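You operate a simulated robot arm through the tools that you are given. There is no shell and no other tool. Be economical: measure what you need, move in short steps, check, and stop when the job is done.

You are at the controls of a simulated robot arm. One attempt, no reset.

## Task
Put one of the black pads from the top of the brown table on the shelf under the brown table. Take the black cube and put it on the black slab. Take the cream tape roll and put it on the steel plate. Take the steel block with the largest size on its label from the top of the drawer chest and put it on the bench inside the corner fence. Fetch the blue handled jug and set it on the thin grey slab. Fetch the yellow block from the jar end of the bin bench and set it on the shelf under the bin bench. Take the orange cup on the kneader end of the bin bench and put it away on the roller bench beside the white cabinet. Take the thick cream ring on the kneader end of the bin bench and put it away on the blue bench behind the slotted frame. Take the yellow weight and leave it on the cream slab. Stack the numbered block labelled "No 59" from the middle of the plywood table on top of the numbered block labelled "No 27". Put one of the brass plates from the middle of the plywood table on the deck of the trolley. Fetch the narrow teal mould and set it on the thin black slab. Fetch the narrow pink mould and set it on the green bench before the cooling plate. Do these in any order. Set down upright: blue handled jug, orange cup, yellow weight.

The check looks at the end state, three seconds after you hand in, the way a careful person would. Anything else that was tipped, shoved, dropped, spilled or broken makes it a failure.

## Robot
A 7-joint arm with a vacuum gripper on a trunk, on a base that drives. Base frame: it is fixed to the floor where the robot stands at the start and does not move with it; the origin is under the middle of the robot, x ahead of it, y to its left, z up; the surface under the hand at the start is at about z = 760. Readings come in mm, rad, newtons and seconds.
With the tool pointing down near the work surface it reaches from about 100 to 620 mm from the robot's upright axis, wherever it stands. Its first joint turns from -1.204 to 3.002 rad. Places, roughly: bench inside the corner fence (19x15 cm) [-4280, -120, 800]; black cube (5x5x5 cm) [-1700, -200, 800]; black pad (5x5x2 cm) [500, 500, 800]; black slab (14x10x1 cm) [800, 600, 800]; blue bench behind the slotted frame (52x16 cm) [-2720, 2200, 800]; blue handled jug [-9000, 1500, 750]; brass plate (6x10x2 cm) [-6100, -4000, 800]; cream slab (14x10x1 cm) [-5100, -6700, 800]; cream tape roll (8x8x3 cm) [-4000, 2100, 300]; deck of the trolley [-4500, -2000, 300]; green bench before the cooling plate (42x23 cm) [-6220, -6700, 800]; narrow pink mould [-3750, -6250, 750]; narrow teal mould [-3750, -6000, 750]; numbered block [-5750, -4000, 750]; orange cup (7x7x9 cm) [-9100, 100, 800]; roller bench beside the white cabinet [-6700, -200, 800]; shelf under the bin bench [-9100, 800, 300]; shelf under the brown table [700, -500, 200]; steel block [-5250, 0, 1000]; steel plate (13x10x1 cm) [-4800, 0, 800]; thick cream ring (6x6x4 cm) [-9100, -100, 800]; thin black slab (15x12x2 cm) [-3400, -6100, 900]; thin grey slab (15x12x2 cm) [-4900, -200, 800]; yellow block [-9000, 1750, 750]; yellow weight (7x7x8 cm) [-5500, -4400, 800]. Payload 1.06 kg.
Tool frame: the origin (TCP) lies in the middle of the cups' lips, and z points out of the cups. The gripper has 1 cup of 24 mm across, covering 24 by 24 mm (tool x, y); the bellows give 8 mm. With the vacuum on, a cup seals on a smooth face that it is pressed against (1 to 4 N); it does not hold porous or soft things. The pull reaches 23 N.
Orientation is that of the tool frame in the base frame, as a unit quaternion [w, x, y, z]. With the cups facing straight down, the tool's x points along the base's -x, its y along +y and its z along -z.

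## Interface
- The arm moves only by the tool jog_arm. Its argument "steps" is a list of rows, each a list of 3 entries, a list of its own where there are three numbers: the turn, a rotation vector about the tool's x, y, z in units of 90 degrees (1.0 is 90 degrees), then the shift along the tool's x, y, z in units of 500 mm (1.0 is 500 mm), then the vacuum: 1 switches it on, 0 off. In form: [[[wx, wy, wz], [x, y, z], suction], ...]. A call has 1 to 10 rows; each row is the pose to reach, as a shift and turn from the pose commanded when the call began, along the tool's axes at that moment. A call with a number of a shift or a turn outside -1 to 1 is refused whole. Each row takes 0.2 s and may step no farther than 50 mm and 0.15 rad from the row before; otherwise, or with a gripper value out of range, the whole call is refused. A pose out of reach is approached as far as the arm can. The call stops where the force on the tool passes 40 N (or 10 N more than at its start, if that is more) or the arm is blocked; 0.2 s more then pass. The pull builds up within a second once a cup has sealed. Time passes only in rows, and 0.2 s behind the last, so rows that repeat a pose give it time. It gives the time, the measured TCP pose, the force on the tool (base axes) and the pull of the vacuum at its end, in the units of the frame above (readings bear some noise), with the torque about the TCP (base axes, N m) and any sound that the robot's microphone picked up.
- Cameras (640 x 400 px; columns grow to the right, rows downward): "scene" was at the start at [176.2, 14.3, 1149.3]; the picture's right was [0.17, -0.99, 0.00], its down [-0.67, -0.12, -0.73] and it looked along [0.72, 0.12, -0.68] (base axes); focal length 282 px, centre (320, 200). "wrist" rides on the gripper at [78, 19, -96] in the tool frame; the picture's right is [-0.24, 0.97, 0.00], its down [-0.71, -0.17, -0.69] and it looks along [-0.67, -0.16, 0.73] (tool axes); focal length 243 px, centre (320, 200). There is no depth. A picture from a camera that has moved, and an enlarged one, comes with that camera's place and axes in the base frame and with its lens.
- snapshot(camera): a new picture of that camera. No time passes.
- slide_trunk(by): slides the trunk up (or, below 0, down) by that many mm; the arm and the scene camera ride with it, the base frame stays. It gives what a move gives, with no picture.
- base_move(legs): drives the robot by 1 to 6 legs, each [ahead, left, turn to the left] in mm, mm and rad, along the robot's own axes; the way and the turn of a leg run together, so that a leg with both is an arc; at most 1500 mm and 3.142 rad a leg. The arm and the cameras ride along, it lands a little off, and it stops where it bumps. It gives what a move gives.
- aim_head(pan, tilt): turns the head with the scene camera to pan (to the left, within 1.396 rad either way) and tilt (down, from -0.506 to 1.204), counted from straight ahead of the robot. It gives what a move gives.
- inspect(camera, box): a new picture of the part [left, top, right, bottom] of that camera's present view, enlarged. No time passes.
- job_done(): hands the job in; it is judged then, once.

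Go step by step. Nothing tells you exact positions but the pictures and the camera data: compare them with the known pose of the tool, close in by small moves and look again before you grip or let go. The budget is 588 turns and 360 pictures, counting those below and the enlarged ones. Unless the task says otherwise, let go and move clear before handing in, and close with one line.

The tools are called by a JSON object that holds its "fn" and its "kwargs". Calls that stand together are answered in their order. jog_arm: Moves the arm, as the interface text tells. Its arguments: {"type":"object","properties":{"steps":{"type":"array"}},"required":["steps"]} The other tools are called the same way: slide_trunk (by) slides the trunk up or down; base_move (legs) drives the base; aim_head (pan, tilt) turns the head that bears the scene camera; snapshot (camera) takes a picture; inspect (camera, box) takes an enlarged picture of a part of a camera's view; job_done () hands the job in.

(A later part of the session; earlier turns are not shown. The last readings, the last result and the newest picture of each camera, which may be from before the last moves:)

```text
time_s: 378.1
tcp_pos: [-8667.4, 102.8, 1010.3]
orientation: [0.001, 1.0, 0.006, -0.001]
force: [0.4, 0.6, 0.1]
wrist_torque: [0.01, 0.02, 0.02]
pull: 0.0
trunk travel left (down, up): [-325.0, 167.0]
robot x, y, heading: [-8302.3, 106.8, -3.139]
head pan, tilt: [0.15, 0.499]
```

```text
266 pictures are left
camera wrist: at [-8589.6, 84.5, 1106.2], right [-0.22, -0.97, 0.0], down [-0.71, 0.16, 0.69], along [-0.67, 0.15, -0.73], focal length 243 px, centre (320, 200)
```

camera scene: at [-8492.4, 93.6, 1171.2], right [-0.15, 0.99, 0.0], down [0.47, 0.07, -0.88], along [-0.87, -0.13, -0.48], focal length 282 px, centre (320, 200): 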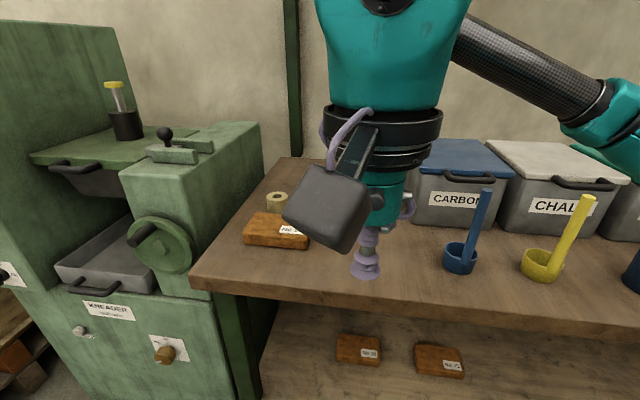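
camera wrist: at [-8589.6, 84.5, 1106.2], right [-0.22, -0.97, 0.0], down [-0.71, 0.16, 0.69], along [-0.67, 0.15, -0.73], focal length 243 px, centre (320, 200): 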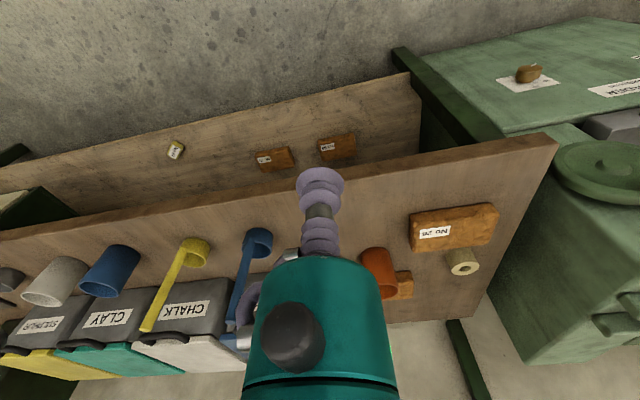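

{"fn": "base_move", "kwargs": {"legs": [[170, 30, 0]]}}

{"fn": "snapshot", "kwargs": {"camera": "wrist"}}

{"fn": "snapshot", "kwargs": {"camera": "scene"}}

```text
time_s: 379.5
tcp_pos: [-8837.3, 74.1, 1010.3]
orientation: [0.0, 1.0, 0.007, -0.001]
force: [0.1, -0.4, 0.4]
wrist_torque: [0.0, -0.02, -0.01]
pull: 0.1
trunk travel left (down, up): [-325.0, 167.0]
robot x, y, heading: [-8475.7, 77.1, -3.141]
head pan, tilt: [0.15, 0.499]
```

```text
265 pictures are left
camera wrist: at [-8758.7, 54.0, 1106.0], right [-0.22, -0.97, 0.0], down [-0.71, 0.16, 0.69], along [-0.67, 0.15, -0.73], focal length 243 px, centre (320, 200)
```

wrist: 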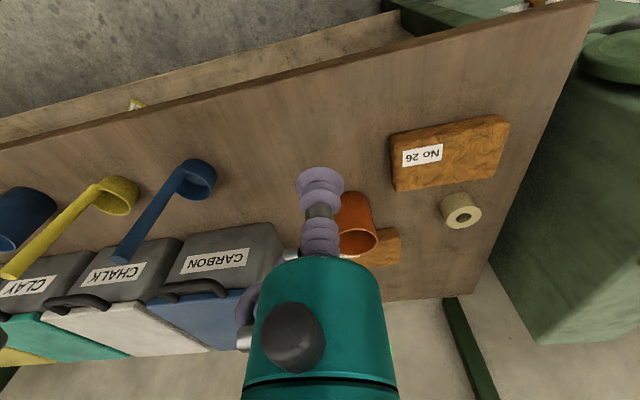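

```text
264 pictures are left
camera scene: at [-8661.5, 63.1, 1171.1], right [-0.15, 0.99, 0.0], down [0.47, 0.07, -0.88], along [-0.87, -0.13, -0.48], focal length 282 px, centre (320, 200)
```

scene: 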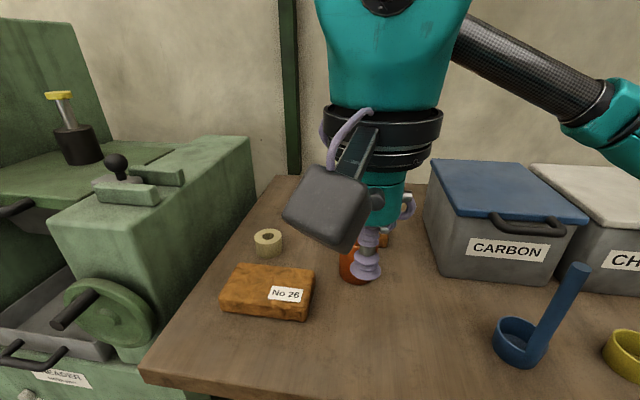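

{"fn": "base_move", "kwargs": {"legs": [[100, 0, 0]]}}

{"fn": "jog_arm", "kwargs": {"steps": [[[0, 0, 0], [-0.07, 0, 0], 0], [[0, 0, 0], [-0.14, 0, 0.03], 0], [[0, 0, 0], [-0.18, 0.0, 0.08], 0]]}}

{"fn": "snapshot", "kwargs": {"camera": "wrist"}}

{"fn": "snapshot", "kwargs": {"camera": "scene"}}

```text
time_s: 380.7
tcp_pos: [-8937.2, 71.5, 1011.3]
orientation: [0.0, 1.0, 0.007, 0.0]
force: [-0.7, 0.1, 0.9]
wrist_torque: [0.01, -0.01, 0.02]
pull: 0.0
trunk travel left (down, up): [-325.0, 167.0]
robot x, y, heading: [-8573.6, 74.8, -3.134]
head pan, tilt: [0.15, 0.499]
```

```text
time_s: 381.5
tcp_pos: [-9027.2, 70.9, 971.4]
orientation: [0.0, 1.0, 0.007, 0.0]
force: [0.5, 0.6, 0.1]
wrist_torque: [0.01, 0.01, 0.02]
pull: 0.1
trunk travel left (down, up): [-325.0, 167.0]
robot x, y, heading: [-8575.6, 81.5, -3.142]
head pan, tilt: [0.15, 0.499]
```

```text
263 pictures are left
camera wrist: at [-8948.2, 51.9, 1067.0], right [-0.22, -0.98, 0.0], down [-0.71, 0.16, 0.69], along [-0.67, 0.15, -0.73], focal length 243 px, centre (320, 200)
```

wrist: 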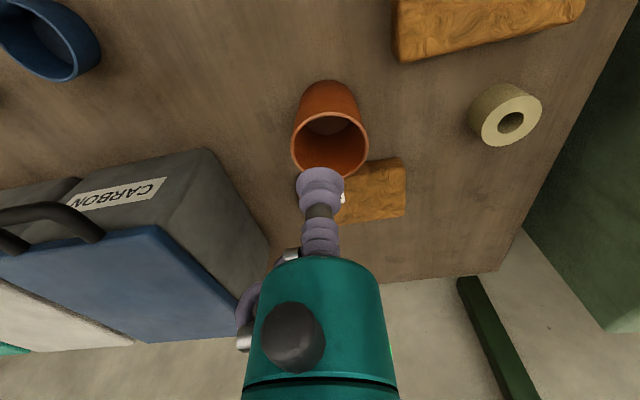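

```text
262 pictures are left
camera scene: at [-8761.1, 62.7, 1171.1], right [-0.15, 0.99, 0.0], down [0.47, 0.07, -0.88], along [-0.87, -0.13, -0.48], focal length 282 px, centre (320, 200)
```

scene: 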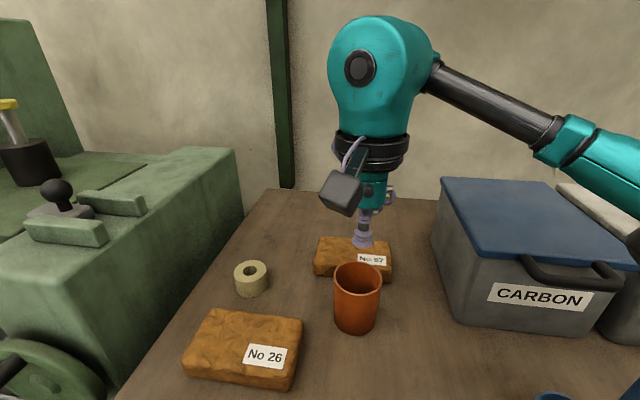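

Testing the cup from the top, centred at ≈(-9056, 68), descending gently to the rim plane.

{"fn": "jog_arm", "kwargs": {"steps": [[[0, 0, 0], [-0.058, 0.006, 0.03], 0], [[0, 0, 0], [-0.058, 0.006, 0.09], 0], [[0, 0, 0], [-0.058, 0.006, 0.15], 0]]}}

{"fn": "snapshot", "kwargs": {"camera": "wrist"}}

```text
time_s: 382.3
tcp_pos: [-9056.8, 69.2, 895.2]
orientation: [-0.001, 1.0, 0.007, -0.001]
force: [1.0, 0.1, -0.1]
wrist_torque: [0.0, -0.03, 0.03]
pull: 0.1
trunk travel left (down, up): [-325.0, 167.0]
robot x, y, heading: [-8576.6, 79.1, -3.137]
head pan, tilt: [0.15, 0.499]
```

```text
261 pictures are left
camera wrist: at [-8977.6, 49.5, 991.0], right [-0.22, -0.98, 0.0], down [-0.71, 0.16, 0.69], along [-0.67, 0.15, -0.73], focal length 243 px, centre (320, 200)
```

wrist: 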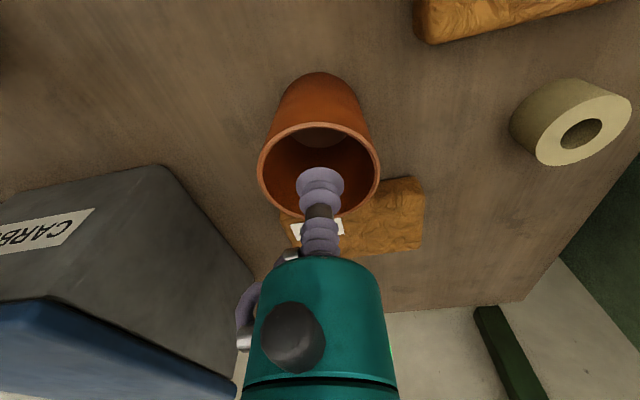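

{"fn": "jog_arm", "kwargs": {"steps": [[[0, 0, 0], [-0.004, 0, 0.012], 1], [[0, 0, 0], [-0.004, 0, 0.024], 1], [[0, 0, 0], [-0.004, 0, 0.024], 1]]}}

```text
time_s: 383.1
tcp_pos: [-9056.0, 67.1, 884.9]
orientation: [0.0, 1.0, 0.007, -0.003]
force: [0.4, -0.1, 0.4]
wrist_torque: [-0.01, -0.02, -0.04]
pull: 23.4
trunk travel left (down, up): [-325.0, 167.0]
robot x, y, heading: [-8577.7, 76.6, -3.139]
head pan, tilt: [0.15, 0.499]
```

It sealed at the rim plane. Lifting and backing away.

{"fn": "jog_arm", "kwargs": {"steps": [[[0, 0, 0], [0, 0, -0.04], 1], [[0, 0, 0], [0, 0, -0.12], 1], [[0, 0, 0], [0, 0, -0.2], 1], [[0, 0, 0], [0.05, 0, -0.27], 1], [[0, 0, 0], [0.13, 0, -0.29], 1], [[0, 0, 0], [0.2, 0, -0.29], 1]]}}

{"fn": "base_move", "kwargs": {"legs": [[-500, 0, 0]]}}

{"fn": "base_move", "kwargs": {"legs": [[0, 0, -3.1]]}}

{"fn": "aim_head", "kwargs": {"pan": 0.0, "tilt": 0.3}}

{"fn": "snapshot", "kwargs": {"camera": "scene"}}

```text
time_s: 384.5
tcp_pos: [-8957.7, 69.5, 1028.3]
orientation: [0.0, 1.0, 0.007, -0.001]
force: [-0.4, -0.7, -0.7]
wrist_torque: [0.0, 0.01, 0.02]
pull: 23.7
trunk travel left (down, up): [-325.0, 167.0]
robot x, y, heading: [-8575.0, 74.8, -3.141]
head pan, tilt: [0.15, 0.499]
```

```text
time_s: 387.4
tcp_pos: [-8462.4, 70.6, 1028.1]
orientation: [0.0, 1.0, 0.006, -0.001]
force: [-1.2, -0.7, -0.9]
wrist_torque: [0.02, -0.02, 0.01]
pull: 23.4
trunk travel left (down, up): [-325.0, 167.0]
robot x, y, heading: [-8078.4, 74.8, -3.138]
head pan, tilt: [0.15, 0.499]
```

```text
time_s: 395.1
tcp_pos: [-7694.2, 88.7, 1030.2]
orientation: [0.001, -0.012, 1.0, 0.001]
force: [-0.1, 0.0, -1.1]
wrist_torque: [0.01, 0.03, -0.02]
pull: 23.1
trunk travel left (down, up): [-325.0, 167.0]
robot x, y, heading: [-8079.6, 77.4, 0.014]
head pan, tilt: [0.15, 0.499]
```

```text
time_s: 395.8
tcp_pos: [-7694.0, 89.8, 1028.8]
orientation: [0.001, -0.012, 1.0, 0.0]
force: [1.0, 0.1, -1.2]
wrist_torque: [-0.01, 0.0, 0.0]
pull: 23.3
trunk travel left (down, up): [-325.0, 167.0]
robot x, y, heading: [-8077.9, 77.9, 0.018]
head pan, tilt: [0.0, 0.3]
```

```text
260 pictures are left
camera scene: at [-7890.6, 81.0, 1189.5], right [0.02, -1.0, 0.0], down [-0.3, 0.0, -0.96], along [0.95, 0.01, -0.3], focal length 282 px, centre (320, 200)
```

scene: 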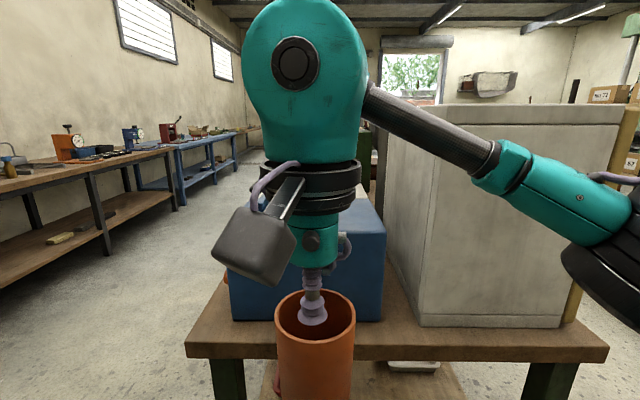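

{"fn": "aim_head", "kwargs": {"pan": -1.0, "tilt": 0.3}}

{"fn": "snapshot", "kwargs": {"camera": "scene"}}

```text
time_s: 397.1
tcp_pos: [-7694.0, 89.0, 1028.4]
orientation: [0.0, -0.012, 1.0, -0.001]
force: [-0.1, 0.2, -1.4]
wrist_torque: [0.0, -0.02, -0.03]
pull: 23.3
trunk travel left (down, up): [-325.0, 167.0]
robot x, y, heading: [-8076.7, 73.6, 0.018]
head pan, tilt: [-1.0, 0.3]
```

```text
259 pictures are left
camera scene: at [-7932.3, 1.8, 1189.6], right [-0.83, -0.55, 0.0], down [-0.16, 0.25, -0.96], along [0.53, -0.8, -0.3], focal length 282 px, centre (320, 200)
```

scene: 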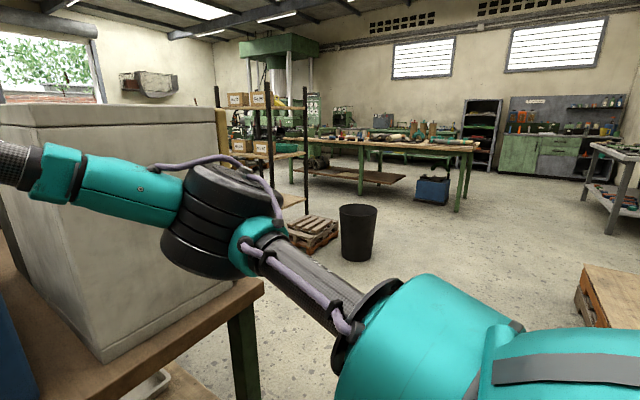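

South side looks free. Driving around to face the roller bench from the south.

{"fn": "base_move", "kwargs": {"legs": [[0, -1080, 0], [1370, 0, 0], [0, 0, 1.553]]}}

{"fn": "aim_head", "kwargs": {"pan": 0.0, "tilt": 0.4}}

{"fn": "snapshot", "kwargs": {"camera": "scene"}}

{"fn": "snapshot", "kwargs": {"camera": "wrist"}}

```text
time_s: 416.9
tcp_pos: [-6710.3, -584.2, 1028.1]
orientation: [-0.001, 0.709, -0.706, 0.0]
force: [0.1, 0.3, -0.8]
wrist_torque: [0.01, -0.04, -0.01]
pull: 22.5
trunk travel left (down, up): [-325.0, 167.0]
robot x, y, heading: [-6707.8, -967.3, 1.562]
head pan, tilt: [-1.0, 0.3]
```

```text
time_s: 418.2
tcp_pos: [-6710.4, -584.9, 1029.1]
orientation: [-0.001, 0.708, -0.706, -0.001]
force: [0.0, -0.1, -0.9]
wrist_torque: [0.02, 0.03, -0.02]
pull: 23.0
trunk travel left (down, up): [-325.0, 167.0]
robot x, y, heading: [-6707.4, -969.2, 1.565]
head pan, tilt: [0.0, 0.4]
```

```text
258 pictures are left
camera scene: at [-6706.2, -780.1, 1180.3], right [1.0, -0.01, 0.0], down [0.0, -0.39, -0.92], along [0.01, 0.92, -0.39], focal length 282 px, centre (320, 200)
```

scene: 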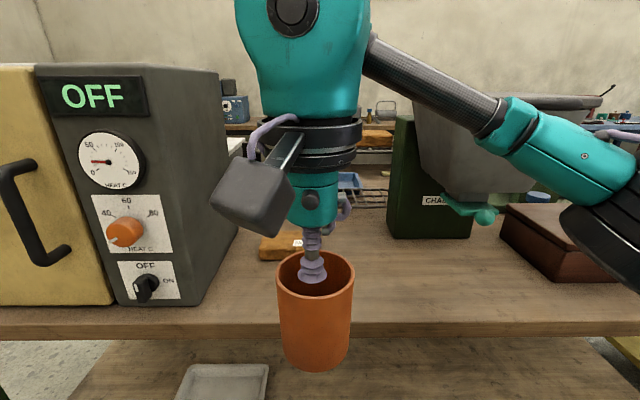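

```text
257 pictures are left
camera wrist: at [-6728.3, -663.9, 1124.3], right [-0.97, 0.23, 0.0], down [0.17, 0.71, 0.69], along [0.16, 0.67, -0.73], focal length 243 px, centre (320, 200)
```

wrist: 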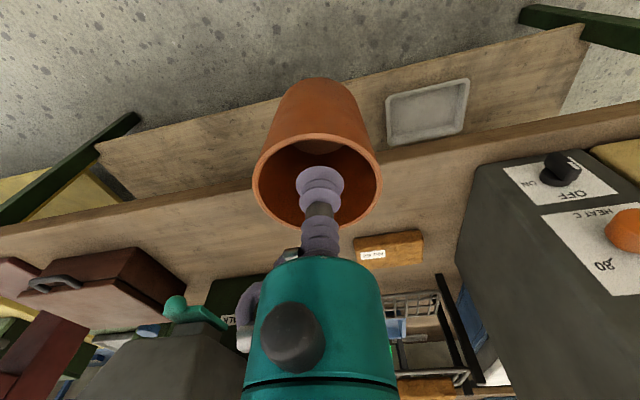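

Free bench surface is just in front at about (-6690, -270). Moving there.

{"fn": "base_move", "kwargs": {"legs": [[220, 0, 0]]}}

{"fn": "jog_arm", "kwargs": {"steps": [[[0, 0, 0], [-0.08, -0.02, 0], 1], [[0, 0, 0], [-0.16, -0.04, 0.02], 1], [[0, 0, 0], [-0.2, -0.04, 0.08], 1], [[0, 0, 0], [-0.2, -0.04, 0.16], 1], [[0, 0, 0], [-0.2, -0.04, 0.24], 1]]}}

{"fn": "snapshot", "kwargs": {"camera": "scene"}}

{"fn": "snapshot", "kwargs": {"camera": "wrist"}}

```text
time_s: 419.9
tcp_pos: [-6712.1, -397.9, 1028.5]
orientation: [-0.008, 0.712, -0.702, 0.002]
force: [-0.3, 0.1, -1.6]
wrist_torque: [0.01, -0.01, 0.03]
pull: 22.9
trunk travel left (down, up): [-325.0, 167.0]
robot x, y, heading: [-6706.4, -762.8, 1.561]
head pan, tilt: [0.0, 0.4]
stopped in leg 1: the robot was blocked; the commanded pose is now the measured one
```

```text
time_s: 421.3
tcp_pos: [-6711.5, -299.0, 912.5]
orientation: [-0.012, 0.723, -0.691, 0.003]
force: [0.2, -0.6, -1.5]
wrist_torque: [-0.02, 0.01, -0.01]
pull: 22.8
trunk travel left (down, up): [-325.0, 167.0]
robot x, y, heading: [-6705.8, -765.3, 1.561]
head pan, tilt: [0.0, 0.4]
stopped in row 5: the arm was blocked; the commanded pose is now the measured one
```

```text
256 pictures are left
camera scene: at [-6718.3, -589.2, 1182.3], right [1.0, -0.01, 0.01], down [0.01, -0.38, -0.93], along [0.01, 0.93, -0.38], focal length 282 px, centre (320, 200)
```

scene: 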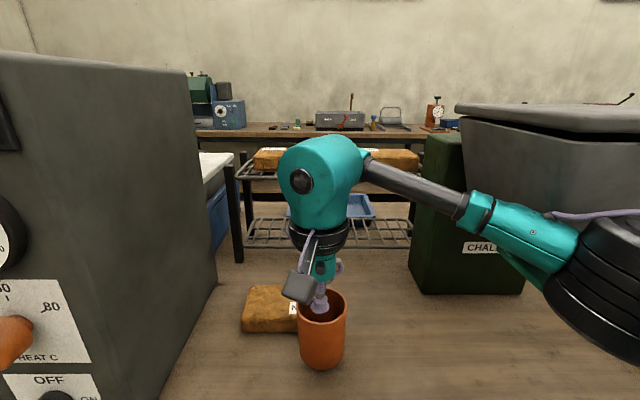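

```text
255 pictures are left
camera wrist: at [-6728.5, -379.9, 1006.0], right [-0.98, 0.19, -0.02], down [0.13, 0.71, 0.7], along [0.14, 0.68, -0.72], focal length 243 px, centre (320, 200)
```

wrist: 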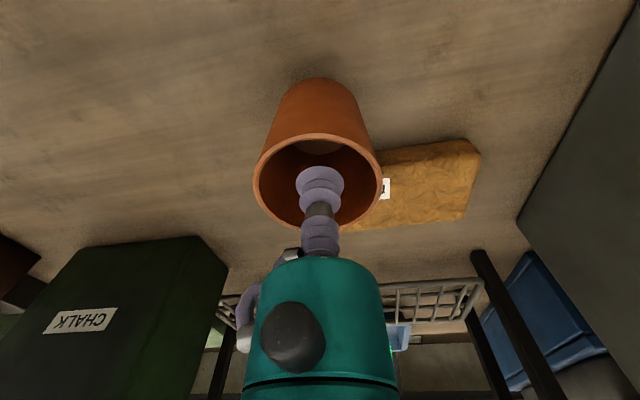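

Something on the arm's right side is touching. Looking right to see what.

{"fn": "aim_head", "kwargs": {"pan": -0.8, "tilt": 0.5}}

{"fn": "snapshot", "kwargs": {"camera": "scene"}}

{"fn": "aim_head", "kwargs": {"pan": 0.9, "tilt": 0.6}}

{"fn": "snapshot", "kwargs": {"camera": "scene"}}

```text
time_s: 422.4
tcp_pos: [-6710.9, -298.1, 910.7]
orientation: [-0.011, 0.722, -0.691, 0.003]
force: [0.3, -0.2, -1.8]
wrist_torque: [0.01, 0.02, 0.03]
pull: 23.1
trunk travel left (down, up): [-325.0, 167.0]
robot x, y, heading: [-6707.3, -759.7, 1.561]
head pan, tilt: [-0.799, 0.499]
```

```text
254 pictures are left
camera scene: at [-6653.4, -618.8, 1174.0], right [0.69, -0.72, 0.0], down [-0.34, -0.32, -0.89], along [0.64, 0.61, -0.46], focal length 282 px, centre (320, 200)
```

scene: 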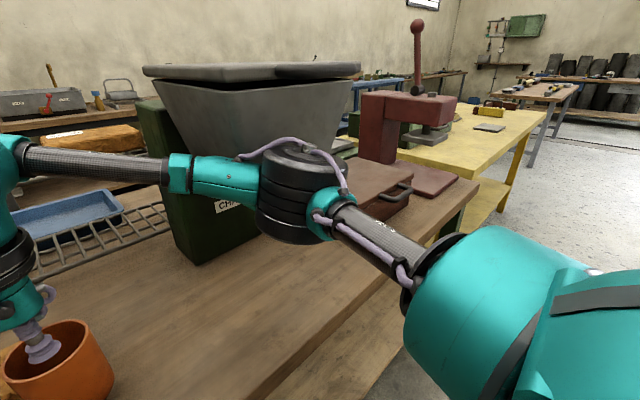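

```text
time_s: 424.2
tcp_pos: [-6711.8, -298.6, 910.7]
orientation: [-0.011, 0.722, -0.691, 0.003]
force: [0.1, 0.2, -1.2]
wrist_torque: [-0.02, -0.01, 0.03]
pull: 22.9
trunk travel left (down, up): [-325.0, 167.0]
robot x, y, heading: [-6709.4, -761.7, 1.558]
head pan, tilt: [0.901, 0.6]
```

```text
253 pictures are left
camera scene: at [-6787.7, -625.6, 1163.2], right [0.63, 0.78, 0.02], down [0.45, -0.34, -0.82], along [-0.63, 0.53, -0.56], focal length 282 px, centre (320, 200)
```

scene: 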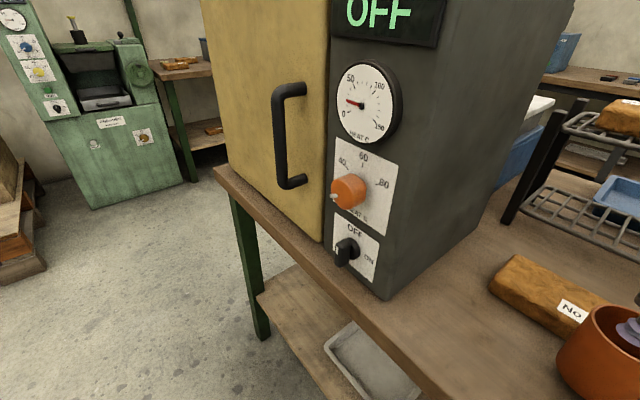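

The elbow touches the grey trough's overhang. I'll back off and use a longer reach so the elbow stays clear.

{"fn": "base_move", "kwargs": {"legs": [[-130, 0, 0]]}}

{"fn": "jog_arm", "kwargs": {"steps": [[[-0.0126, 0.0073, 0.026], [0, 0, -0.03], 1], [[-0.0126, 0.0073, 0.026], [-0.07, 0, -0.03], 1], [[-0.0126, 0.0073, 0.026], [-0.14, 0, -0.03], 1], [[-0.0126, 0.0073, 0.026], [-0.22, 0, -0.03], 1], [[-0.0126, 0.0073, 0.026], [-0.27, 0, -0.03], 1]]}}

{"fn": "aim_head", "kwargs": {"pan": 0.0, "tilt": 0.55}}

{"fn": "snapshot", "kwargs": {"camera": "scene"}}

{"fn": "snapshot", "kwargs": {"camera": "wrist"}}

```text
time_s: 425.4
tcp_pos: [-6698.3, -413.6, 905.5]
orientation: [-0.002, 0.718, -0.696, 0.003]
force: [-0.5, -0.2, -0.4]
wrist_torque: [0.01, -0.01, -0.01]
pull: 23.0
trunk travel left (down, up): [-325.0, 167.0]
robot x, y, heading: [-6705.0, -886.2, 1.555]
head pan, tilt: [0.901, 0.6]
```

```text
time_s: 426.6
tcp_pos: [-6704.4, -278.9, 919.5]
orientation: [-0.008, -0.705, 0.709, -0.002]
force: [0.4, 0.0, -1.4]
wrist_torque: [-0.03, 0.02, -0.01]
pull: 23.2
trunk travel left (down, up): [-325.0, 167.0]
robot x, y, heading: [-6708.0, -892.5, 1.555]
head pan, tilt: [0.901, 0.6]
```

```text
time_s: 427.9
tcp_pos: [-6702.0, -279.1, 919.3]
orientation: [-0.008, -0.704, 0.71, -0.001]
force: [0.2, -0.4, -0.9]
wrist_torque: [0.02, -0.01, -0.01]
pull: 23.2
trunk travel left (down, up): [-325.0, 167.0]
robot x, y, heading: [-6706.7, -890.6, 1.558]
head pan, tilt: [0.0, 0.55]
```

```text
252 pictures are left
camera scene: at [-6706.5, -705.4, 1166.6], right [1.0, -0.01, 0.0], down [-0.01, -0.52, -0.85], along [0.01, 0.85, -0.52], focal length 282 px, centre (320, 200)
```

scene: 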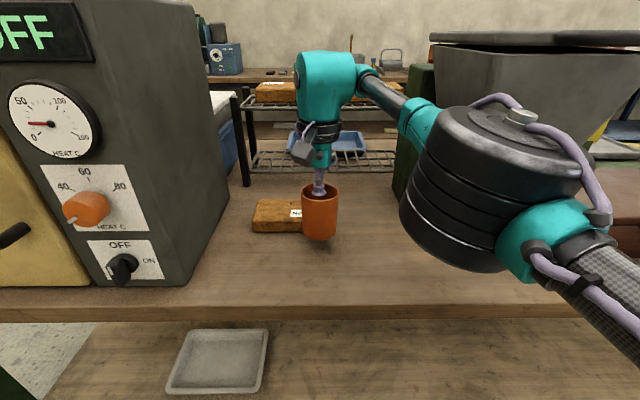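

```text
251 pictures are left
camera wrist: at [-6721.2, -356.3, 1016.1], right [-0.97, 0.24, 0.01], down [0.19, 0.72, 0.67], along [0.16, 0.65, -0.74], focal length 243 px, centre (320, 200)
```

wrist: 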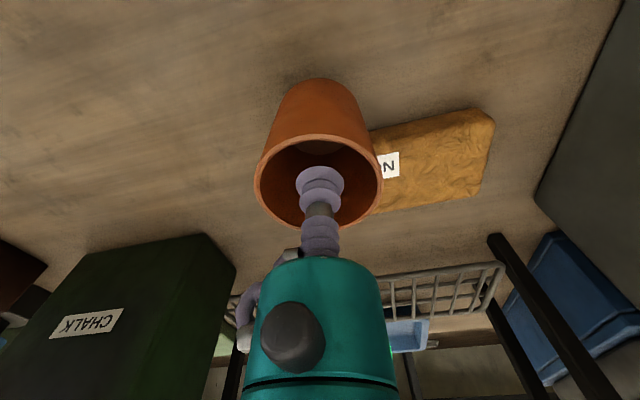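

{"fn": "jog_arm", "kwargs": {"steps": [[[0, 0, 0], [0.02, -0.05, 0.0], 1], [[0, 0, 0], [0.02, -0.05, 0.03], 1], [[0, 0, 0], [0.02, -0.05, 0.05], 1]]}}

{"fn": "jog_arm", "kwargs": {"steps": [[[0, 0, 0], [0, 0, 0.006], 1], [[0, 0, 0], [0, 0, 0.01], 1]]}}

```text
time_s: 428.6
tcp_pos: [-6676.9, -289.1, 893.3]
orientation: [-0.009, -0.703, 0.711, -0.001]
force: [0.4, -0.6, 0.3]
wrist_torque: [0.01, -0.01, -0.02]
pull: 22.9
trunk travel left (down, up): [-325.0, 167.0]
robot x, y, heading: [-6704.5, -889.8, 1.563]
head pan, tilt: [0.0, 0.55]
```

```text
time_s: 429.2
tcp_pos: [-6676.6, -289.3, 887.9]
orientation: [-0.01, -0.703, 0.711, -0.002]
force: [0.2, -0.3, 0.0]
wrist_torque: [0.02, 0.02, 0.02]
pull: 22.7
trunk travel left (down, up): [-325.0, 167.0]
robot x, y, heading: [-6708.3, -893.2, 1.557]
head pan, tilt: [0.0, 0.55]
```

{"fn": "jog_arm", "kwargs": {"steps": [[[0, 0, 0], [0, 0, 0.004], 1], [[0, 0, 0], [0, 0, 0.006], 1]]}}

{"fn": "inspect", "kwargs": {"camera": "scene", "box": [240, 150, 400, 270]}}

```text
time_s: 429.9
tcp_pos: [-6677.3, -288.9, 886.8]
orientation: [-0.009, -0.703, 0.711, -0.001]
force: [-0.6, -1.1, 0.1]
wrist_torque: [-0.01, -0.02, -0.01]
pull: 22.5
trunk travel left (down, up): [-325.0, 167.0]
robot x, y, heading: [-6709.1, -894.8, 1.561]
head pan, tilt: [0.0, 0.55]
```

```text
3.33 times, centred on (320, 210) of scene
camera zoom: at [-6706.5, -705.6, 1166.6], right [1.0, -0.01, 0.0], down [-0.01, -0.52, -0.85], along [0.01, 0.85, -0.52], focal length 941 px, centre (320, 167)
```

zoom: 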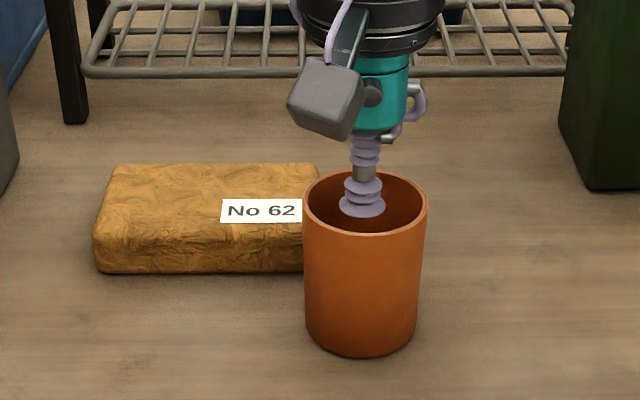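

{"fn": "jog_arm", "kwargs": {"steps": [[[0, 0, 0], [0, 0, 0.003], 1], [[0, 0, 0], [0, 0, 0.006], 1]]}}

```text
time_s: 430.4
tcp_pos: [-6677.3, -289.3, 884.9]
orientation: [-0.009, -0.703, 0.711, 0.0]
force: [-0.8, -2.2, 12.4]
wrist_torque: [0.07, -0.12, 0.01]
pull: 22.2
trunk travel left (down, up): [-325.0, 167.0]
robot x, y, heading: [-6705.5, -888.3, 1.561]
head pan, tilt: [0.0, 0.55]
```

Contact. Releasing the cup and rising straight up.

{"fn": "jog_arm", "kwargs": {"steps": [[[0, 0, 0], [0, 0, -0.003], 0], [[0, 0, 0], [0, 0, -0.003], 0], [[0, 0, 0], [0, 0, -0.003], 0], [[0, 0, 0], [0, 0, -0.02], 0], [[0, 0, 0], [0, 0, -0.1], 0], [[0, 0, 0], [0, 0, -0.18], 0], [[0, 0, 0], [0.06, 0, -0.22], 0]]}}

{"fn": "snapshot", "kwargs": {"camera": "scene"}}

```text
time_s: 432.1
tcp_pos: [-6676.9, -319.7, 994.1]
orientation: [-0.009, -0.704, 0.71, -0.002]
force: [0.6, 0.8, -0.1]
wrist_torque: [0.0, 0.0, 0.01]
pull: 0.2
trunk travel left (down, up): [-325.0, 167.0]
robot x, y, heading: [-6705.1, -889.6, 1.563]
head pan, tilt: [0.0, 0.55]
```

```text
249 pictures are left
camera scene: at [-6706.4, -705.7, 1166.6], right [1.0, -0.01, 0.0], down [-0.01, -0.52, -0.85], along [0.01, 0.85, -0.52], focal length 282 px, centre (320, 200)
```

scene: 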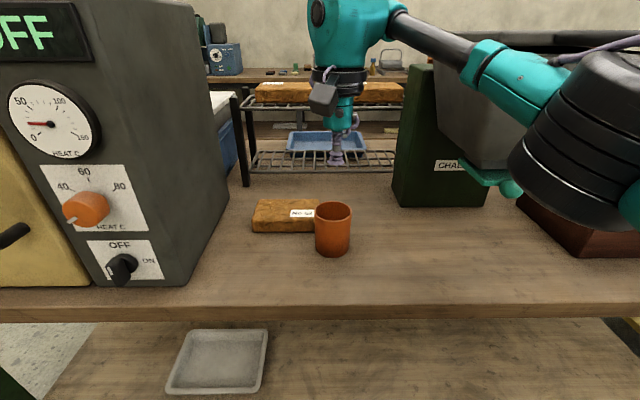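

Cup placed upright. Returning for the thick cream ring.

{"fn": "jog_arm", "kwargs": {"steps": [[[0, 0, 0], [0.08, 0, 0], 0], [[0, 0, 0], [0.17, 0, -0.02], 0], [[0, 0, 0], [0.26, 0, -0.02], 0], [[0, 0, 0], [0.34, 0, -0.02], 0]]}}

{"fn": "base_move", "kwargs": {"legs": [[-150, 0, 0], [0, 1390, 0], [960, 0, 0], [0, 0, 1.575], [300, 0, 0]]}}

{"fn": "aim_head", "kwargs": {"pan": 0.15, "tilt": 0.5}}

{"fn": "snapshot", "kwargs": {"camera": "scene"}}

{"fn": "snapshot", "kwargs": {"camera": "wrist"}}

```text
time_s: 433.1
tcp_pos: [-6678.0, -487.6, 1007.4]
orientation: [-0.009, -0.703, 0.711, -0.002]
force: [0.9, -0.1, -0.2]
wrist_torque: [-0.02, 0.01, 0.01]
pull: 0.0
trunk travel left (down, up): [-325.0, 167.0]
robot x, y, heading: [-6705.1, -890.7, 1.56]
head pan, tilt: [0.0, 0.55]
```

```text
time_s: 456.4
tcp_pos: [-8789.3, -22.0, 1006.5]
orientation: [0.006, 1.0, -0.009, 0.007]
force: [1.0, 0.0, 0.4]
wrist_torque: [0.0, -0.05, -0.02]
pull: 0.0
trunk travel left (down, up): [-325.0, 167.0]
robot x, y, heading: [-8384.2, -55.8, 3.124]
head pan, tilt: [0.0, 0.55]
```

```text
time_s: 457.1
tcp_pos: [-8789.8, -22.0, 1006.4]
orientation: [0.005, 1.0, -0.009, 0.006]
force: [-0.4, 0.0, 0.2]
wrist_torque: [0.01, 0.0, 0.0]
pull: 0.0
trunk travel left (down, up): [-325.0, 167.0]
robot x, y, heading: [-8383.2, -51.5, 3.121]
head pan, tilt: [0.15, 0.499]
```

```text
248 pictures are left
camera scene: at [-8571.9, -63.4, 1171.2], right [-0.13, 0.99, 0.0], down [0.47, 0.06, -0.88], along [-0.87, -0.11, -0.48], focal length 282 px, centre (320, 200)
```

scene: 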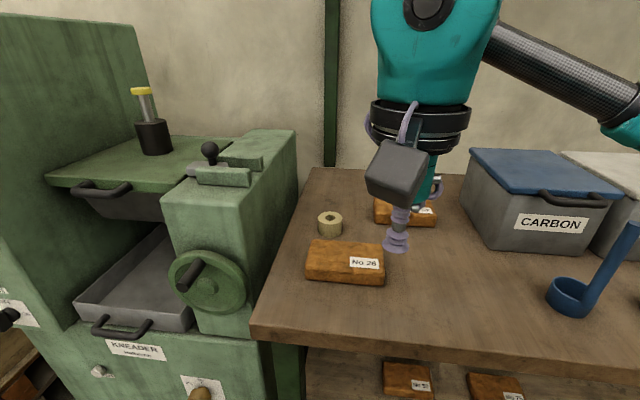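

```text
247 pictures are left
camera wrist: at [-8712.1, -41.3, 1103.3], right [-0.25, -0.97, 0.01], down [-0.71, 0.19, 0.67], along [-0.65, 0.16, -0.74], focal length 243 px, centre (320, 200)
```

wrist: 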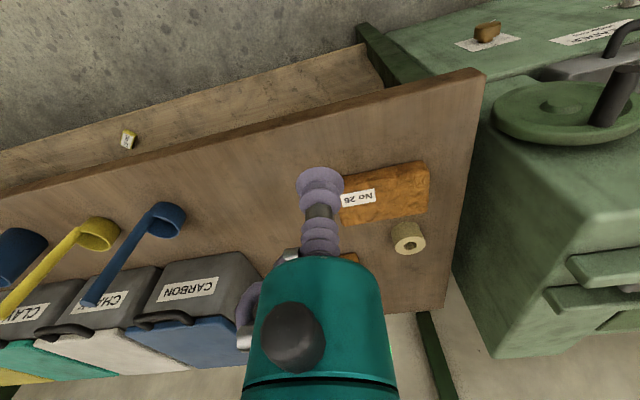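

{"fn": "base_move", "kwargs": {"legs": [[180, 40, 0.015]]}}

{"fn": "jog_arm", "kwargs": {"steps": [[[0, 0, 0], [-0.08, 0.03, 0], 0], [[0, 0, 0], [-0.15, 0.07, 0.04], 0], [[0, 0, 0], [-0.2, 0.1, 0.1], 0]]}}

{"fn": "snapshot", "kwargs": {"camera": "wrist"}}

{"fn": "snapshot", "kwargs": {"camera": "scene"}}

```text
time_s: 458.7
tcp_pos: [-8970.5, -65.3, 1006.6]
orientation: [0.005, 1.0, -0.001, 0.008]
force: [-0.3, -0.5, 0.1]
wrist_torque: [-0.02, 0.0, 0.0]
pull: 0.1
trunk travel left (down, up): [-325.0, 167.0]
robot x, y, heading: [-8563.5, -89.5, 3.136]
head pan, tilt: [0.15, 0.499]
```

```text
time_s: 459.5
tcp_pos: [-9067.9, -115.7, 954.5]
orientation: [0.005, 1.0, -0.001, 0.007]
force: [0.0, -0.3, 0.0]
wrist_torque: [0.02, 0.02, -0.02]
pull: 0.1
trunk travel left (down, up): [-325.0, 167.0]
robot x, y, heading: [-8566.6, -93.9, 3.136]
head pan, tilt: [0.15, 0.499]
```

```text
246 pictures are left
camera wrist: at [-8992.2, -135.1, 1052.1], right [-0.24, -0.97, 0.01], down [-0.72, 0.18, 0.67], along [-0.65, 0.15, -0.74], focal length 243 px, centre (320, 200)
```

wrist: 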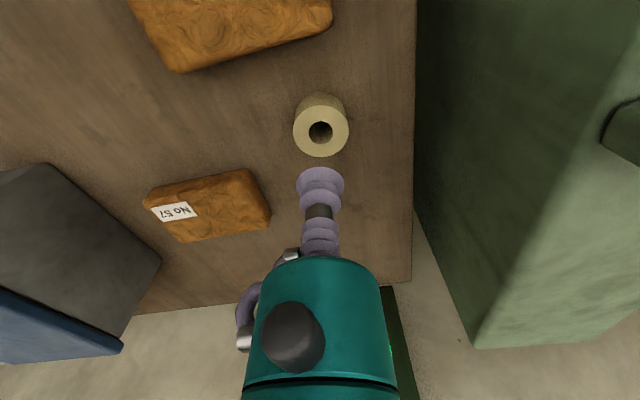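

```text
245 pictures are left
camera scene: at [-8752.9, -104.1, 1171.1], right [-0.15, 0.99, 0.0], down [0.47, 0.07, -0.88], along [-0.87, -0.13, -0.48], focal length 282 px, centre (320, 200)
```

scene: 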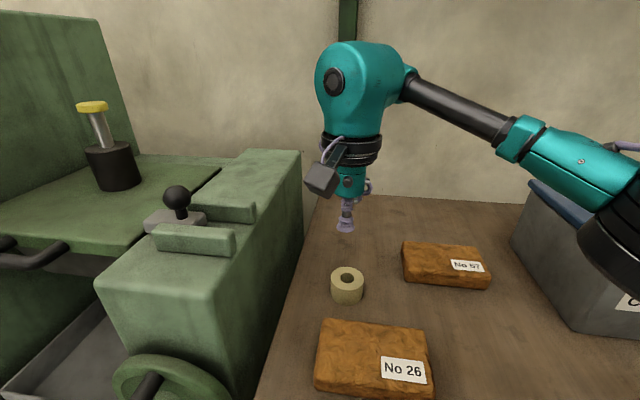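

{"fn": "jog_arm", "kwargs": {"steps": [[[0, 0, 0], [-0.06, -0.006, 0.04], 0], [[0, 0, 0], [-0.06, -0.006, 0.12], 0], [[0, 0, 0], [-0.06, -0.006, 0.19], 0]]}}

{"fn": "snapshot", "kwargs": {"camera": "wrist"}}

```text
time_s: 460.3
tcp_pos: [-9097.9, -114.3, 858.2]
orientation: [0.006, 1.0, 0.0, 0.006]
force: [0.2, 0.5, 0.7]
wrist_torque: [0.02, -0.02, 0.01]
pull: 0.1
trunk travel left (down, up): [-325.0, 167.0]
robot x, y, heading: [-8565.9, -94.2, 3.137]
head pan, tilt: [0.15, 0.499]
```

```text
244 pictures are left
camera wrist: at [-9021.1, -133.1, 956.2], right [-0.24, -0.97, 0.01], down [-0.72, 0.18, 0.67], along [-0.65, 0.15, -0.74], focal length 243 px, centre (320, 200)
```

wrist: 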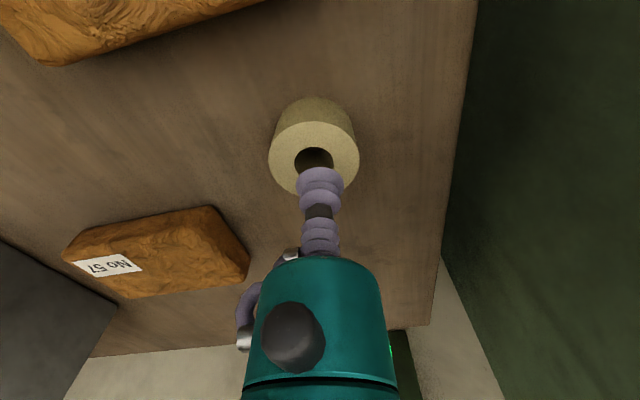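

{"fn": "jog_arm", "kwargs": {"steps": [[[0, 0, 0], [0, 0, 0.03], 1], [[0, 0, 0], [0, 0, 0.044], 1], [[0, 0, 0], [0, 0, 0.044], 1]]}}

```text
time_s: 461.1
tcp_pos: [-9099.0, -113.0, 837.2]
orientation: [0.005, 1.0, 0.0, 0.007]
force: [1.5, 0.1, 0.9]
wrist_torque: [0.02, 0.0, 0.0]
pull: 22.5
trunk travel left (down, up): [-325.0, 167.0]
robot x, y, heading: [-8563.4, -89.1, 3.137]
head pan, tilt: [0.15, 0.499]
```

Ring sealed. Lifting and driving east along the lane to the blue bench.

{"fn": "jog_arm", "kwargs": {"steps": [[[0, 0, 0], [0, 0, -0.05], 1], [[0, 0, 0], [0, 0, -0.14], 1], [[0, 0, 0], [0, 0, -0.23], 1], [[0, 0, 0], [0.06, 0, -0.29], 1], [[0, 0, 0], [0.14, 0, -0.31], 1], [[0, 0, 0], [0.22, 0, -0.31], 1], [[0, 0, 0], [0.3, 0, -0.31], 1]]}}

{"fn": "base_move", "kwargs": {"legs": [[-500, 0, 0], [0, -1120, 0], [0, 0, -1.567], [0, -1500, 0], [0, -1500, 0]]}}

{"fn": "base_move", "kwargs": {"legs": [[0, -1500, 0], [0, -600, 0]]}}

{"fn": "aim_head", "kwargs": {"pan": -0.4, "tilt": 0.35}}

{"fn": "snapshot", "kwargs": {"camera": "scene"}}

```text
time_s: 462.7
tcp_pos: [-8949.7, -112.3, 994.6]
orientation: [0.005, 1.0, -0.001, 0.006]
force: [0.3, 0.1, -0.6]
wrist_torque: [0.0, -0.01, -0.02]
pull: 23.1
trunk travel left (down, up): [-325.0, 167.0]
robot x, y, heading: [-8563.7, -89.7, 3.142]
head pan, tilt: [0.15, 0.499]
```

```text
time_s: 504.9
tcp_pos: [-5096.9, 1462.6, 995.0]
orientation: [0.009, 0.713, -0.701, 0.001]
force: [0.1, 0.1, -0.5]
wrist_torque: [-0.02, 0.03, -0.01]
pull: 22.8
trunk travel left (down, up): [-325.0, 167.0]
robot x, y, heading: [-5070.4, 1074.7, 1.585]
head pan, tilt: [0.15, 0.499]
```

```text
time_s: 523.5
tcp_pos: [-3001.5, 1505.4, 995.5]
orientation: [0.009, 0.716, -0.698, 0.002]
force: [0.2, 0.6, 0.1]
wrist_torque: [0.0, -0.01, -0.02]
pull: 22.5
trunk travel left (down, up): [-325.0, 167.0]
robot x, y, heading: [-2969.3, 1119.8, 1.596]
head pan, tilt: [0.15, 0.499]
```

```text
time_s: 524.5
tcp_pos: [-3001.7, 1505.5, 994.5]
orientation: [0.008, 0.717, -0.697, 0.001]
force: [-0.4, -0.4, -0.2]
wrist_torque: [0.0, 0.02, 0.02]
pull: 23.7
trunk travel left (down, up): [-325.0, 167.0]
robot x, y, heading: [-2970.3, 1119.3, 1.59]
head pan, tilt: [-0.4, 0.351]
```

```text
243 pictures are left
camera scene: at [-2939.3, 1302.6, 1184.8], right [0.93, -0.37, 0.0], down [-0.13, -0.32, -0.94], along [0.34, 0.87, -0.34], focal length 282 px, centre (320, 200)
```

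scene: 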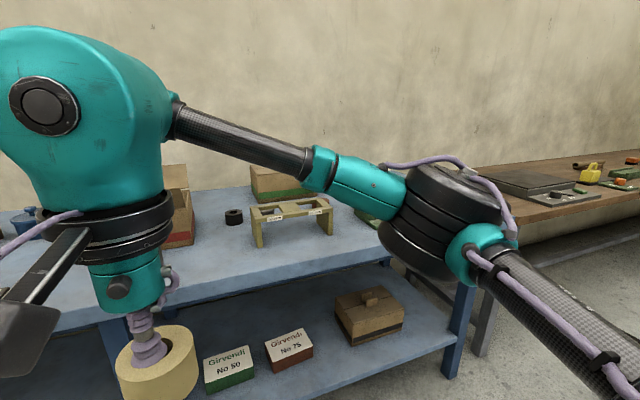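

The slotted frame is at x≈-2840..-2620, y≈2015–2050. I'll place the ring behind it near (-2740, 2190).

{"fn": "base_move", "kwargs": {"legs": [[0, -255, -0.02], [420, 0, 0]]}}

{"fn": "aim_head", "kwargs": {"pan": 0.0, "tilt": 0.45}}

{"fn": "snapshot", "kwargs": {"camera": "scene"}}

{"fn": "snapshot", "kwargs": {"camera": "wrist"}}

```text
time_s: 529.5
tcp_pos: [-2738.6, 1928.8, 995.3]
orientation: [0.01, 0.709, -0.705, 0.001]
force: [-0.3, 0.4, -1.1]
wrist_torque: [0.01, 0.0, 0.01]
pull: 23.1
trunk travel left (down, up): [-325.0, 167.0]
robot x, y, heading: [-2717.6, 1539.7, 1.568]
head pan, tilt: [-0.4, 0.351]
```

```text
time_s: 530.4
tcp_pos: [-2739.6, 1928.3, 996.0]
orientation: [0.009, 0.709, -0.705, 0.002]
force: [0.0, -0.1, -1.5]
wrist_torque: [-0.01, -0.01, 0.0]
pull: 22.8
trunk travel left (down, up): [-325.0, 167.0]
robot x, y, heading: [-2717.2, 1546.3, 1.576]
head pan, tilt: [0.0, 0.45]
```

```text
242 pictures are left
camera scene: at [-2717.7, 1730.1, 1175.7], right [1.0, 0.0, 0.0], down [0.0, -0.44, -0.9], along [0.0, 0.9, -0.44], focal length 282 px, centre (320, 200)
```

scene: 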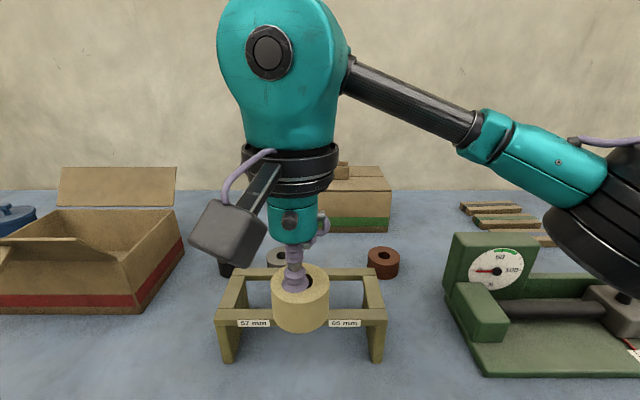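

```text
241 pictures are left
camera wrist: at [-2756.4, 1850.2, 1092.0], right [-0.97, 0.23, 0.01], down [0.18, 0.72, 0.67], along [0.15, 0.66, -0.74], focal length 243 px, centre (320, 200)
```

wrist: 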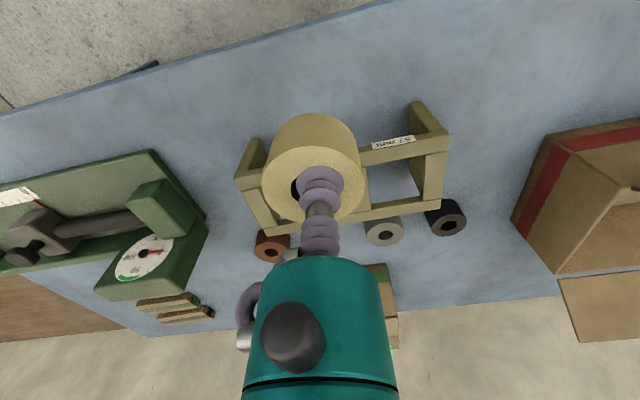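

There's an empty slot between the grey and red rings behind the frame at ≈(-2692, 2180). Moving in.

{"fn": "base_move", "kwargs": {"legs": [[100, 0, 0]]}}

{"fn": "jog_arm", "kwargs": {"steps": [[[0, 0, 0], [-0.08, -0.03, 0], 1], [[0, 0, 0], [-0.16, -0.06, 0], 1], [[0, 0, 0], [-0.24, -0.094, 0.02], 1], [[0, 0, 0], [-0.31, -0.094, 0.06], 1], [[0, 0, 0], [-0.31, -0.094, 0.14], 1]]}}

{"fn": "snapshot", "kwargs": {"camera": "wrist"}}

{"fn": "snapshot", "kwargs": {"camera": "scene"}}

```text
time_s: 531.5
tcp_pos: [-2738.8, 2029.0, 995.1]
orientation: [0.009, 0.709, -0.706, 0.001]
force: [-1.1, 0.4, -0.6]
wrist_torque: [0.0, 0.0, -0.03]
pull: 23.0
trunk travel left (down, up): [-325.0, 167.0]
robot x, y, heading: [-2716.3, 1640.0, 1.578]
head pan, tilt: [0.0, 0.45]
```

```text
time_s: 532.7
tcp_pos: [-2692.6, 2182.5, 922.4]
orientation: [0.008, 0.709, -0.705, 0.002]
force: [0.3, -0.5, -0.9]
wrist_torque: [-0.01, -0.01, -0.02]
pull: 23.1
trunk travel left (down, up): [-325.0, 167.0]
robot x, y, heading: [-2714.6, 1641.5, 1.572]
head pan, tilt: [0.0, 0.45]
```

```text
240 pictures are left
camera wrist: at [-2710.6, 2104.4, 1018.8], right [-0.97, 0.23, 0.01], down [0.17, 0.72, 0.67], along [0.15, 0.66, -0.74], focal length 243 px, centre (320, 200)
```

wrist: 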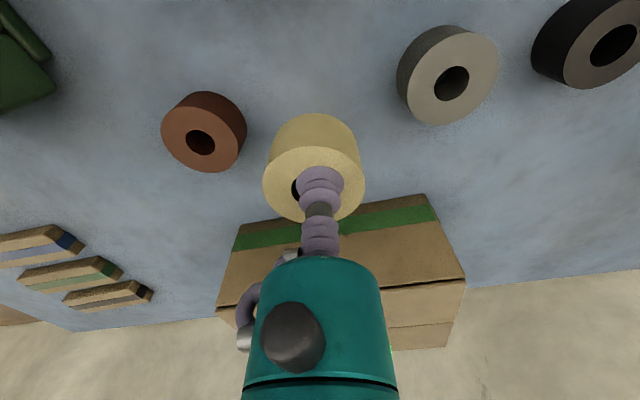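

```text
239 pictures are left
camera scene: at [-2718.0, 1829.8, 1175.6], right [1.0, 0.0, 0.0], down [0.0, -0.44, -0.9], along [0.0, 0.9, -0.44], focal length 282 px, centre (320, 200)
```

scene: 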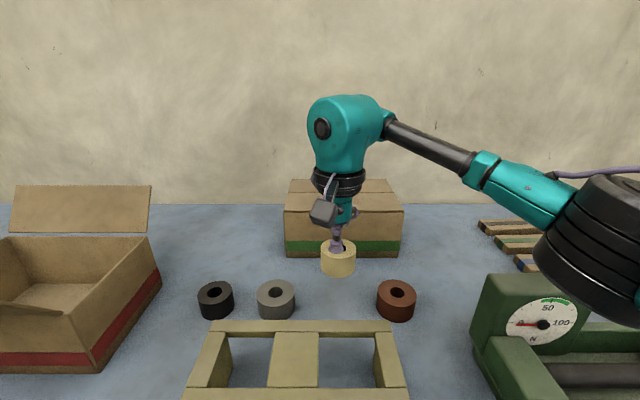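

{"fn": "jog_arm", "kwargs": {"steps": [[[0, 0, 0], [0, 0, 0.08], 1], [[0, 0, 0], [0, 0, 0.14], 1], [[0, 0, 0], [0, 0, 0.156], 1]]}}

{"fn": "jog_arm", "kwargs": {"steps": [[[0, 0, 0], [0, 0, 0.004], 1], [[0, 0, 0], [0, 0, 0.008], 1]]}}

```text
time_s: 533.5
tcp_pos: [-2694.2, 2181.6, 844.6]
orientation: [0.008, 0.708, -0.706, 0.001]
force: [0.7, 0.0, -0.6]
wrist_torque: [0.03, -0.04, 0.0]
pull: 22.8
trunk travel left (down, up): [-325.0, 167.0]
robot x, y, heading: [-2714.9, 1643.7, 1.57]
head pan, tilt: [0.0, 0.45]
```

```text
time_s: 534.1
tcp_pos: [-2693.1, 2180.8, 841.1]
orientation: [0.008, 0.708, -0.706, 0.001]
force: [0.5, -0.3, -1.8]
wrist_torque: [-0.01, 0.02, -0.02]
pull: 23.0
trunk travel left (down, up): [-325.0, 167.0]
robot x, y, heading: [-2715.0, 1638.9, 1.576]
head pan, tilt: [0.0, 0.45]
```

{"fn": "jog_arm", "kwargs": {"steps": [[[0, 0, 0], [0, 0, 0.004], 1], [[0, 0, 0], [0, 0, 0.008], 1]]}}

```text
time_s: 534.7
tcp_pos: [-2693.8, 2180.1, 836.8]
orientation: [0.008, 0.708, -0.706, 0.001]
force: [0.4, 0.2, -0.8]
wrist_torque: [0.0, 0.03, 0.01]
pull: 22.8
trunk travel left (down, up): [-325.0, 167.0]
robot x, y, heading: [-2714.5, 1640.3, 1.572]
head pan, tilt: [0.0, 0.45]
```

{"fn": "jog_arm", "kwargs": {"steps": [[[0, 0, 0], [0, 0, 0.004], 1], [[0, 0, 0], [0, 0, 0.008], 1]]}}

```text
time_s: 535.3
tcp_pos: [-2694.3, 2179.8, 835.1]
orientation: [0.007, 0.708, -0.706, -0.001]
force: [2.0, -1.2, 15.9]
wrist_torque: [0.09, -0.08, 0.0]
pull: 22.8
trunk travel left (down, up): [-325.0, 167.0]
robot x, y, heading: [-2718.4, 1641.9, 1.568]
head pan, tilt: [0.0, 0.45]
```

Contact. Releasing and lifting clear, then retracting.

{"fn": "jog_arm", "kwargs": {"steps": [[[0, 0, 0], [0, 0, -0.003], 0], [[0, 0, 0], [0, 0, -0.003], 0], [[0, 0, 0], [0, 0, -0.003], 0], [[0, 0, 0], [0, 0, -0.02], 0], [[0, 0, 0], [0, 0, -0.1], 0], [[0, 0, 0], [0, 0, -0.19], 0], [[0, 0, 0], [0, 0, -0.28], 0], [[0, 0, 0], [0.08, 0, -0.3], 0], [[0, 0, 0], [0.17, 0, -0.3], 0], [[0, 0, 0], [0.26, 0, -0.3], 0]]}}

{"fn": "snapshot", "kwargs": {"camera": "scene"}}

```text
time_s: 537.5
tcp_pos: [-2694.2, 2050.6, 983.4]
orientation: [0.009, 0.709, -0.706, 0.001]
force: [0.0, -0.6, 0.8]
wrist_torque: [0.01, -0.02, -0.02]
pull: 0.2
trunk travel left (down, up): [-325.0, 167.0]
robot x, y, heading: [-2715.0, 1640.3, 1.568]
head pan, tilt: [0.0, 0.45]
```

```text
238 pictures are left
camera scene: at [-2718.1, 1829.4, 1175.7], right [1.0, 0.0, 0.0], down [0.0, -0.43, -0.9], along [0.0, 0.9, -0.43], focal length 282 px, centre (320, 200)
```

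scene: 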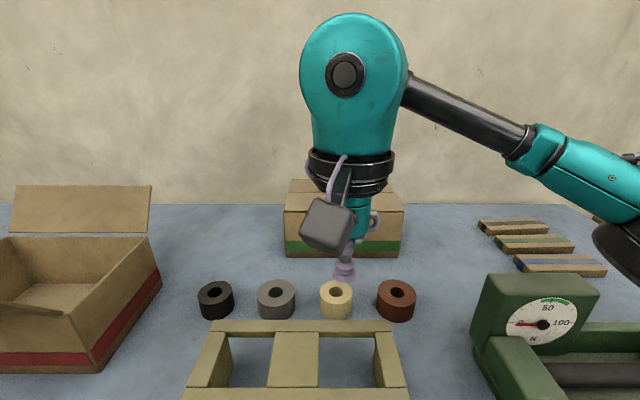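

Ring placed in line. Going back for the blue handled jug.

{"fn": "base_move", "kwargs": {"legs": [[-560, 0, 0], [0, 1500, 0], [0, 1500, 0], [0, 1500, 0], [0, 1050, 0], [0, 0, 1.57]]}}

{"fn": "aim_head", "kwargs": {"pan": -0.15, "tilt": 0.45}}

{"fn": "snapshot", "kwargs": {"camera": "scene"}}

```text
time_s: 592.2
tcp_pos: [-8667.5, 1119.9, 984.7]
orientation: [0.004, 1.0, -0.002, 0.007]
force: [-0.2, -0.6, 0.0]
wrist_torque: [0.02, 0.01, -0.01]
pull: 0.0
trunk travel left (down, up): [-325.0, 167.0]
robot x, y, heading: [-8256.4, 1091.5, 3.138]
head pan, tilt: [0.0, 0.45]
```

```text
time_s: 592.9
tcp_pos: [-8669.8, 1120.7, 983.4]
orientation: [0.006, 1.0, -0.002, 0.006]
force: [0.2, 0.8, -0.3]
wrist_torque: [0.02, 0.0, 0.01]
pull: 0.0
trunk travel left (down, up): [-325.0, 167.0]
robot x, y, heading: [-8257.1, 1092.5, 3.137]
head pan, tilt: [-0.15, 0.45]
```

```text
237 pictures are left
camera scene: at [-8446.7, 1108.7, 1175.6], right [0.15, 0.99, 0.0], down [0.43, -0.07, -0.9], along [-0.89, 0.14, -0.44], focal length 282 px, centre (320, 200)
```

scene: 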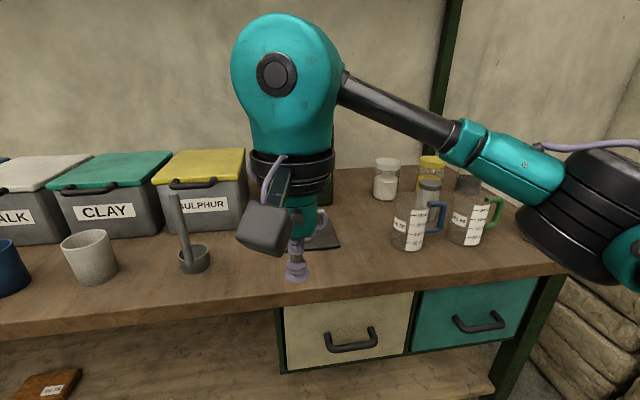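

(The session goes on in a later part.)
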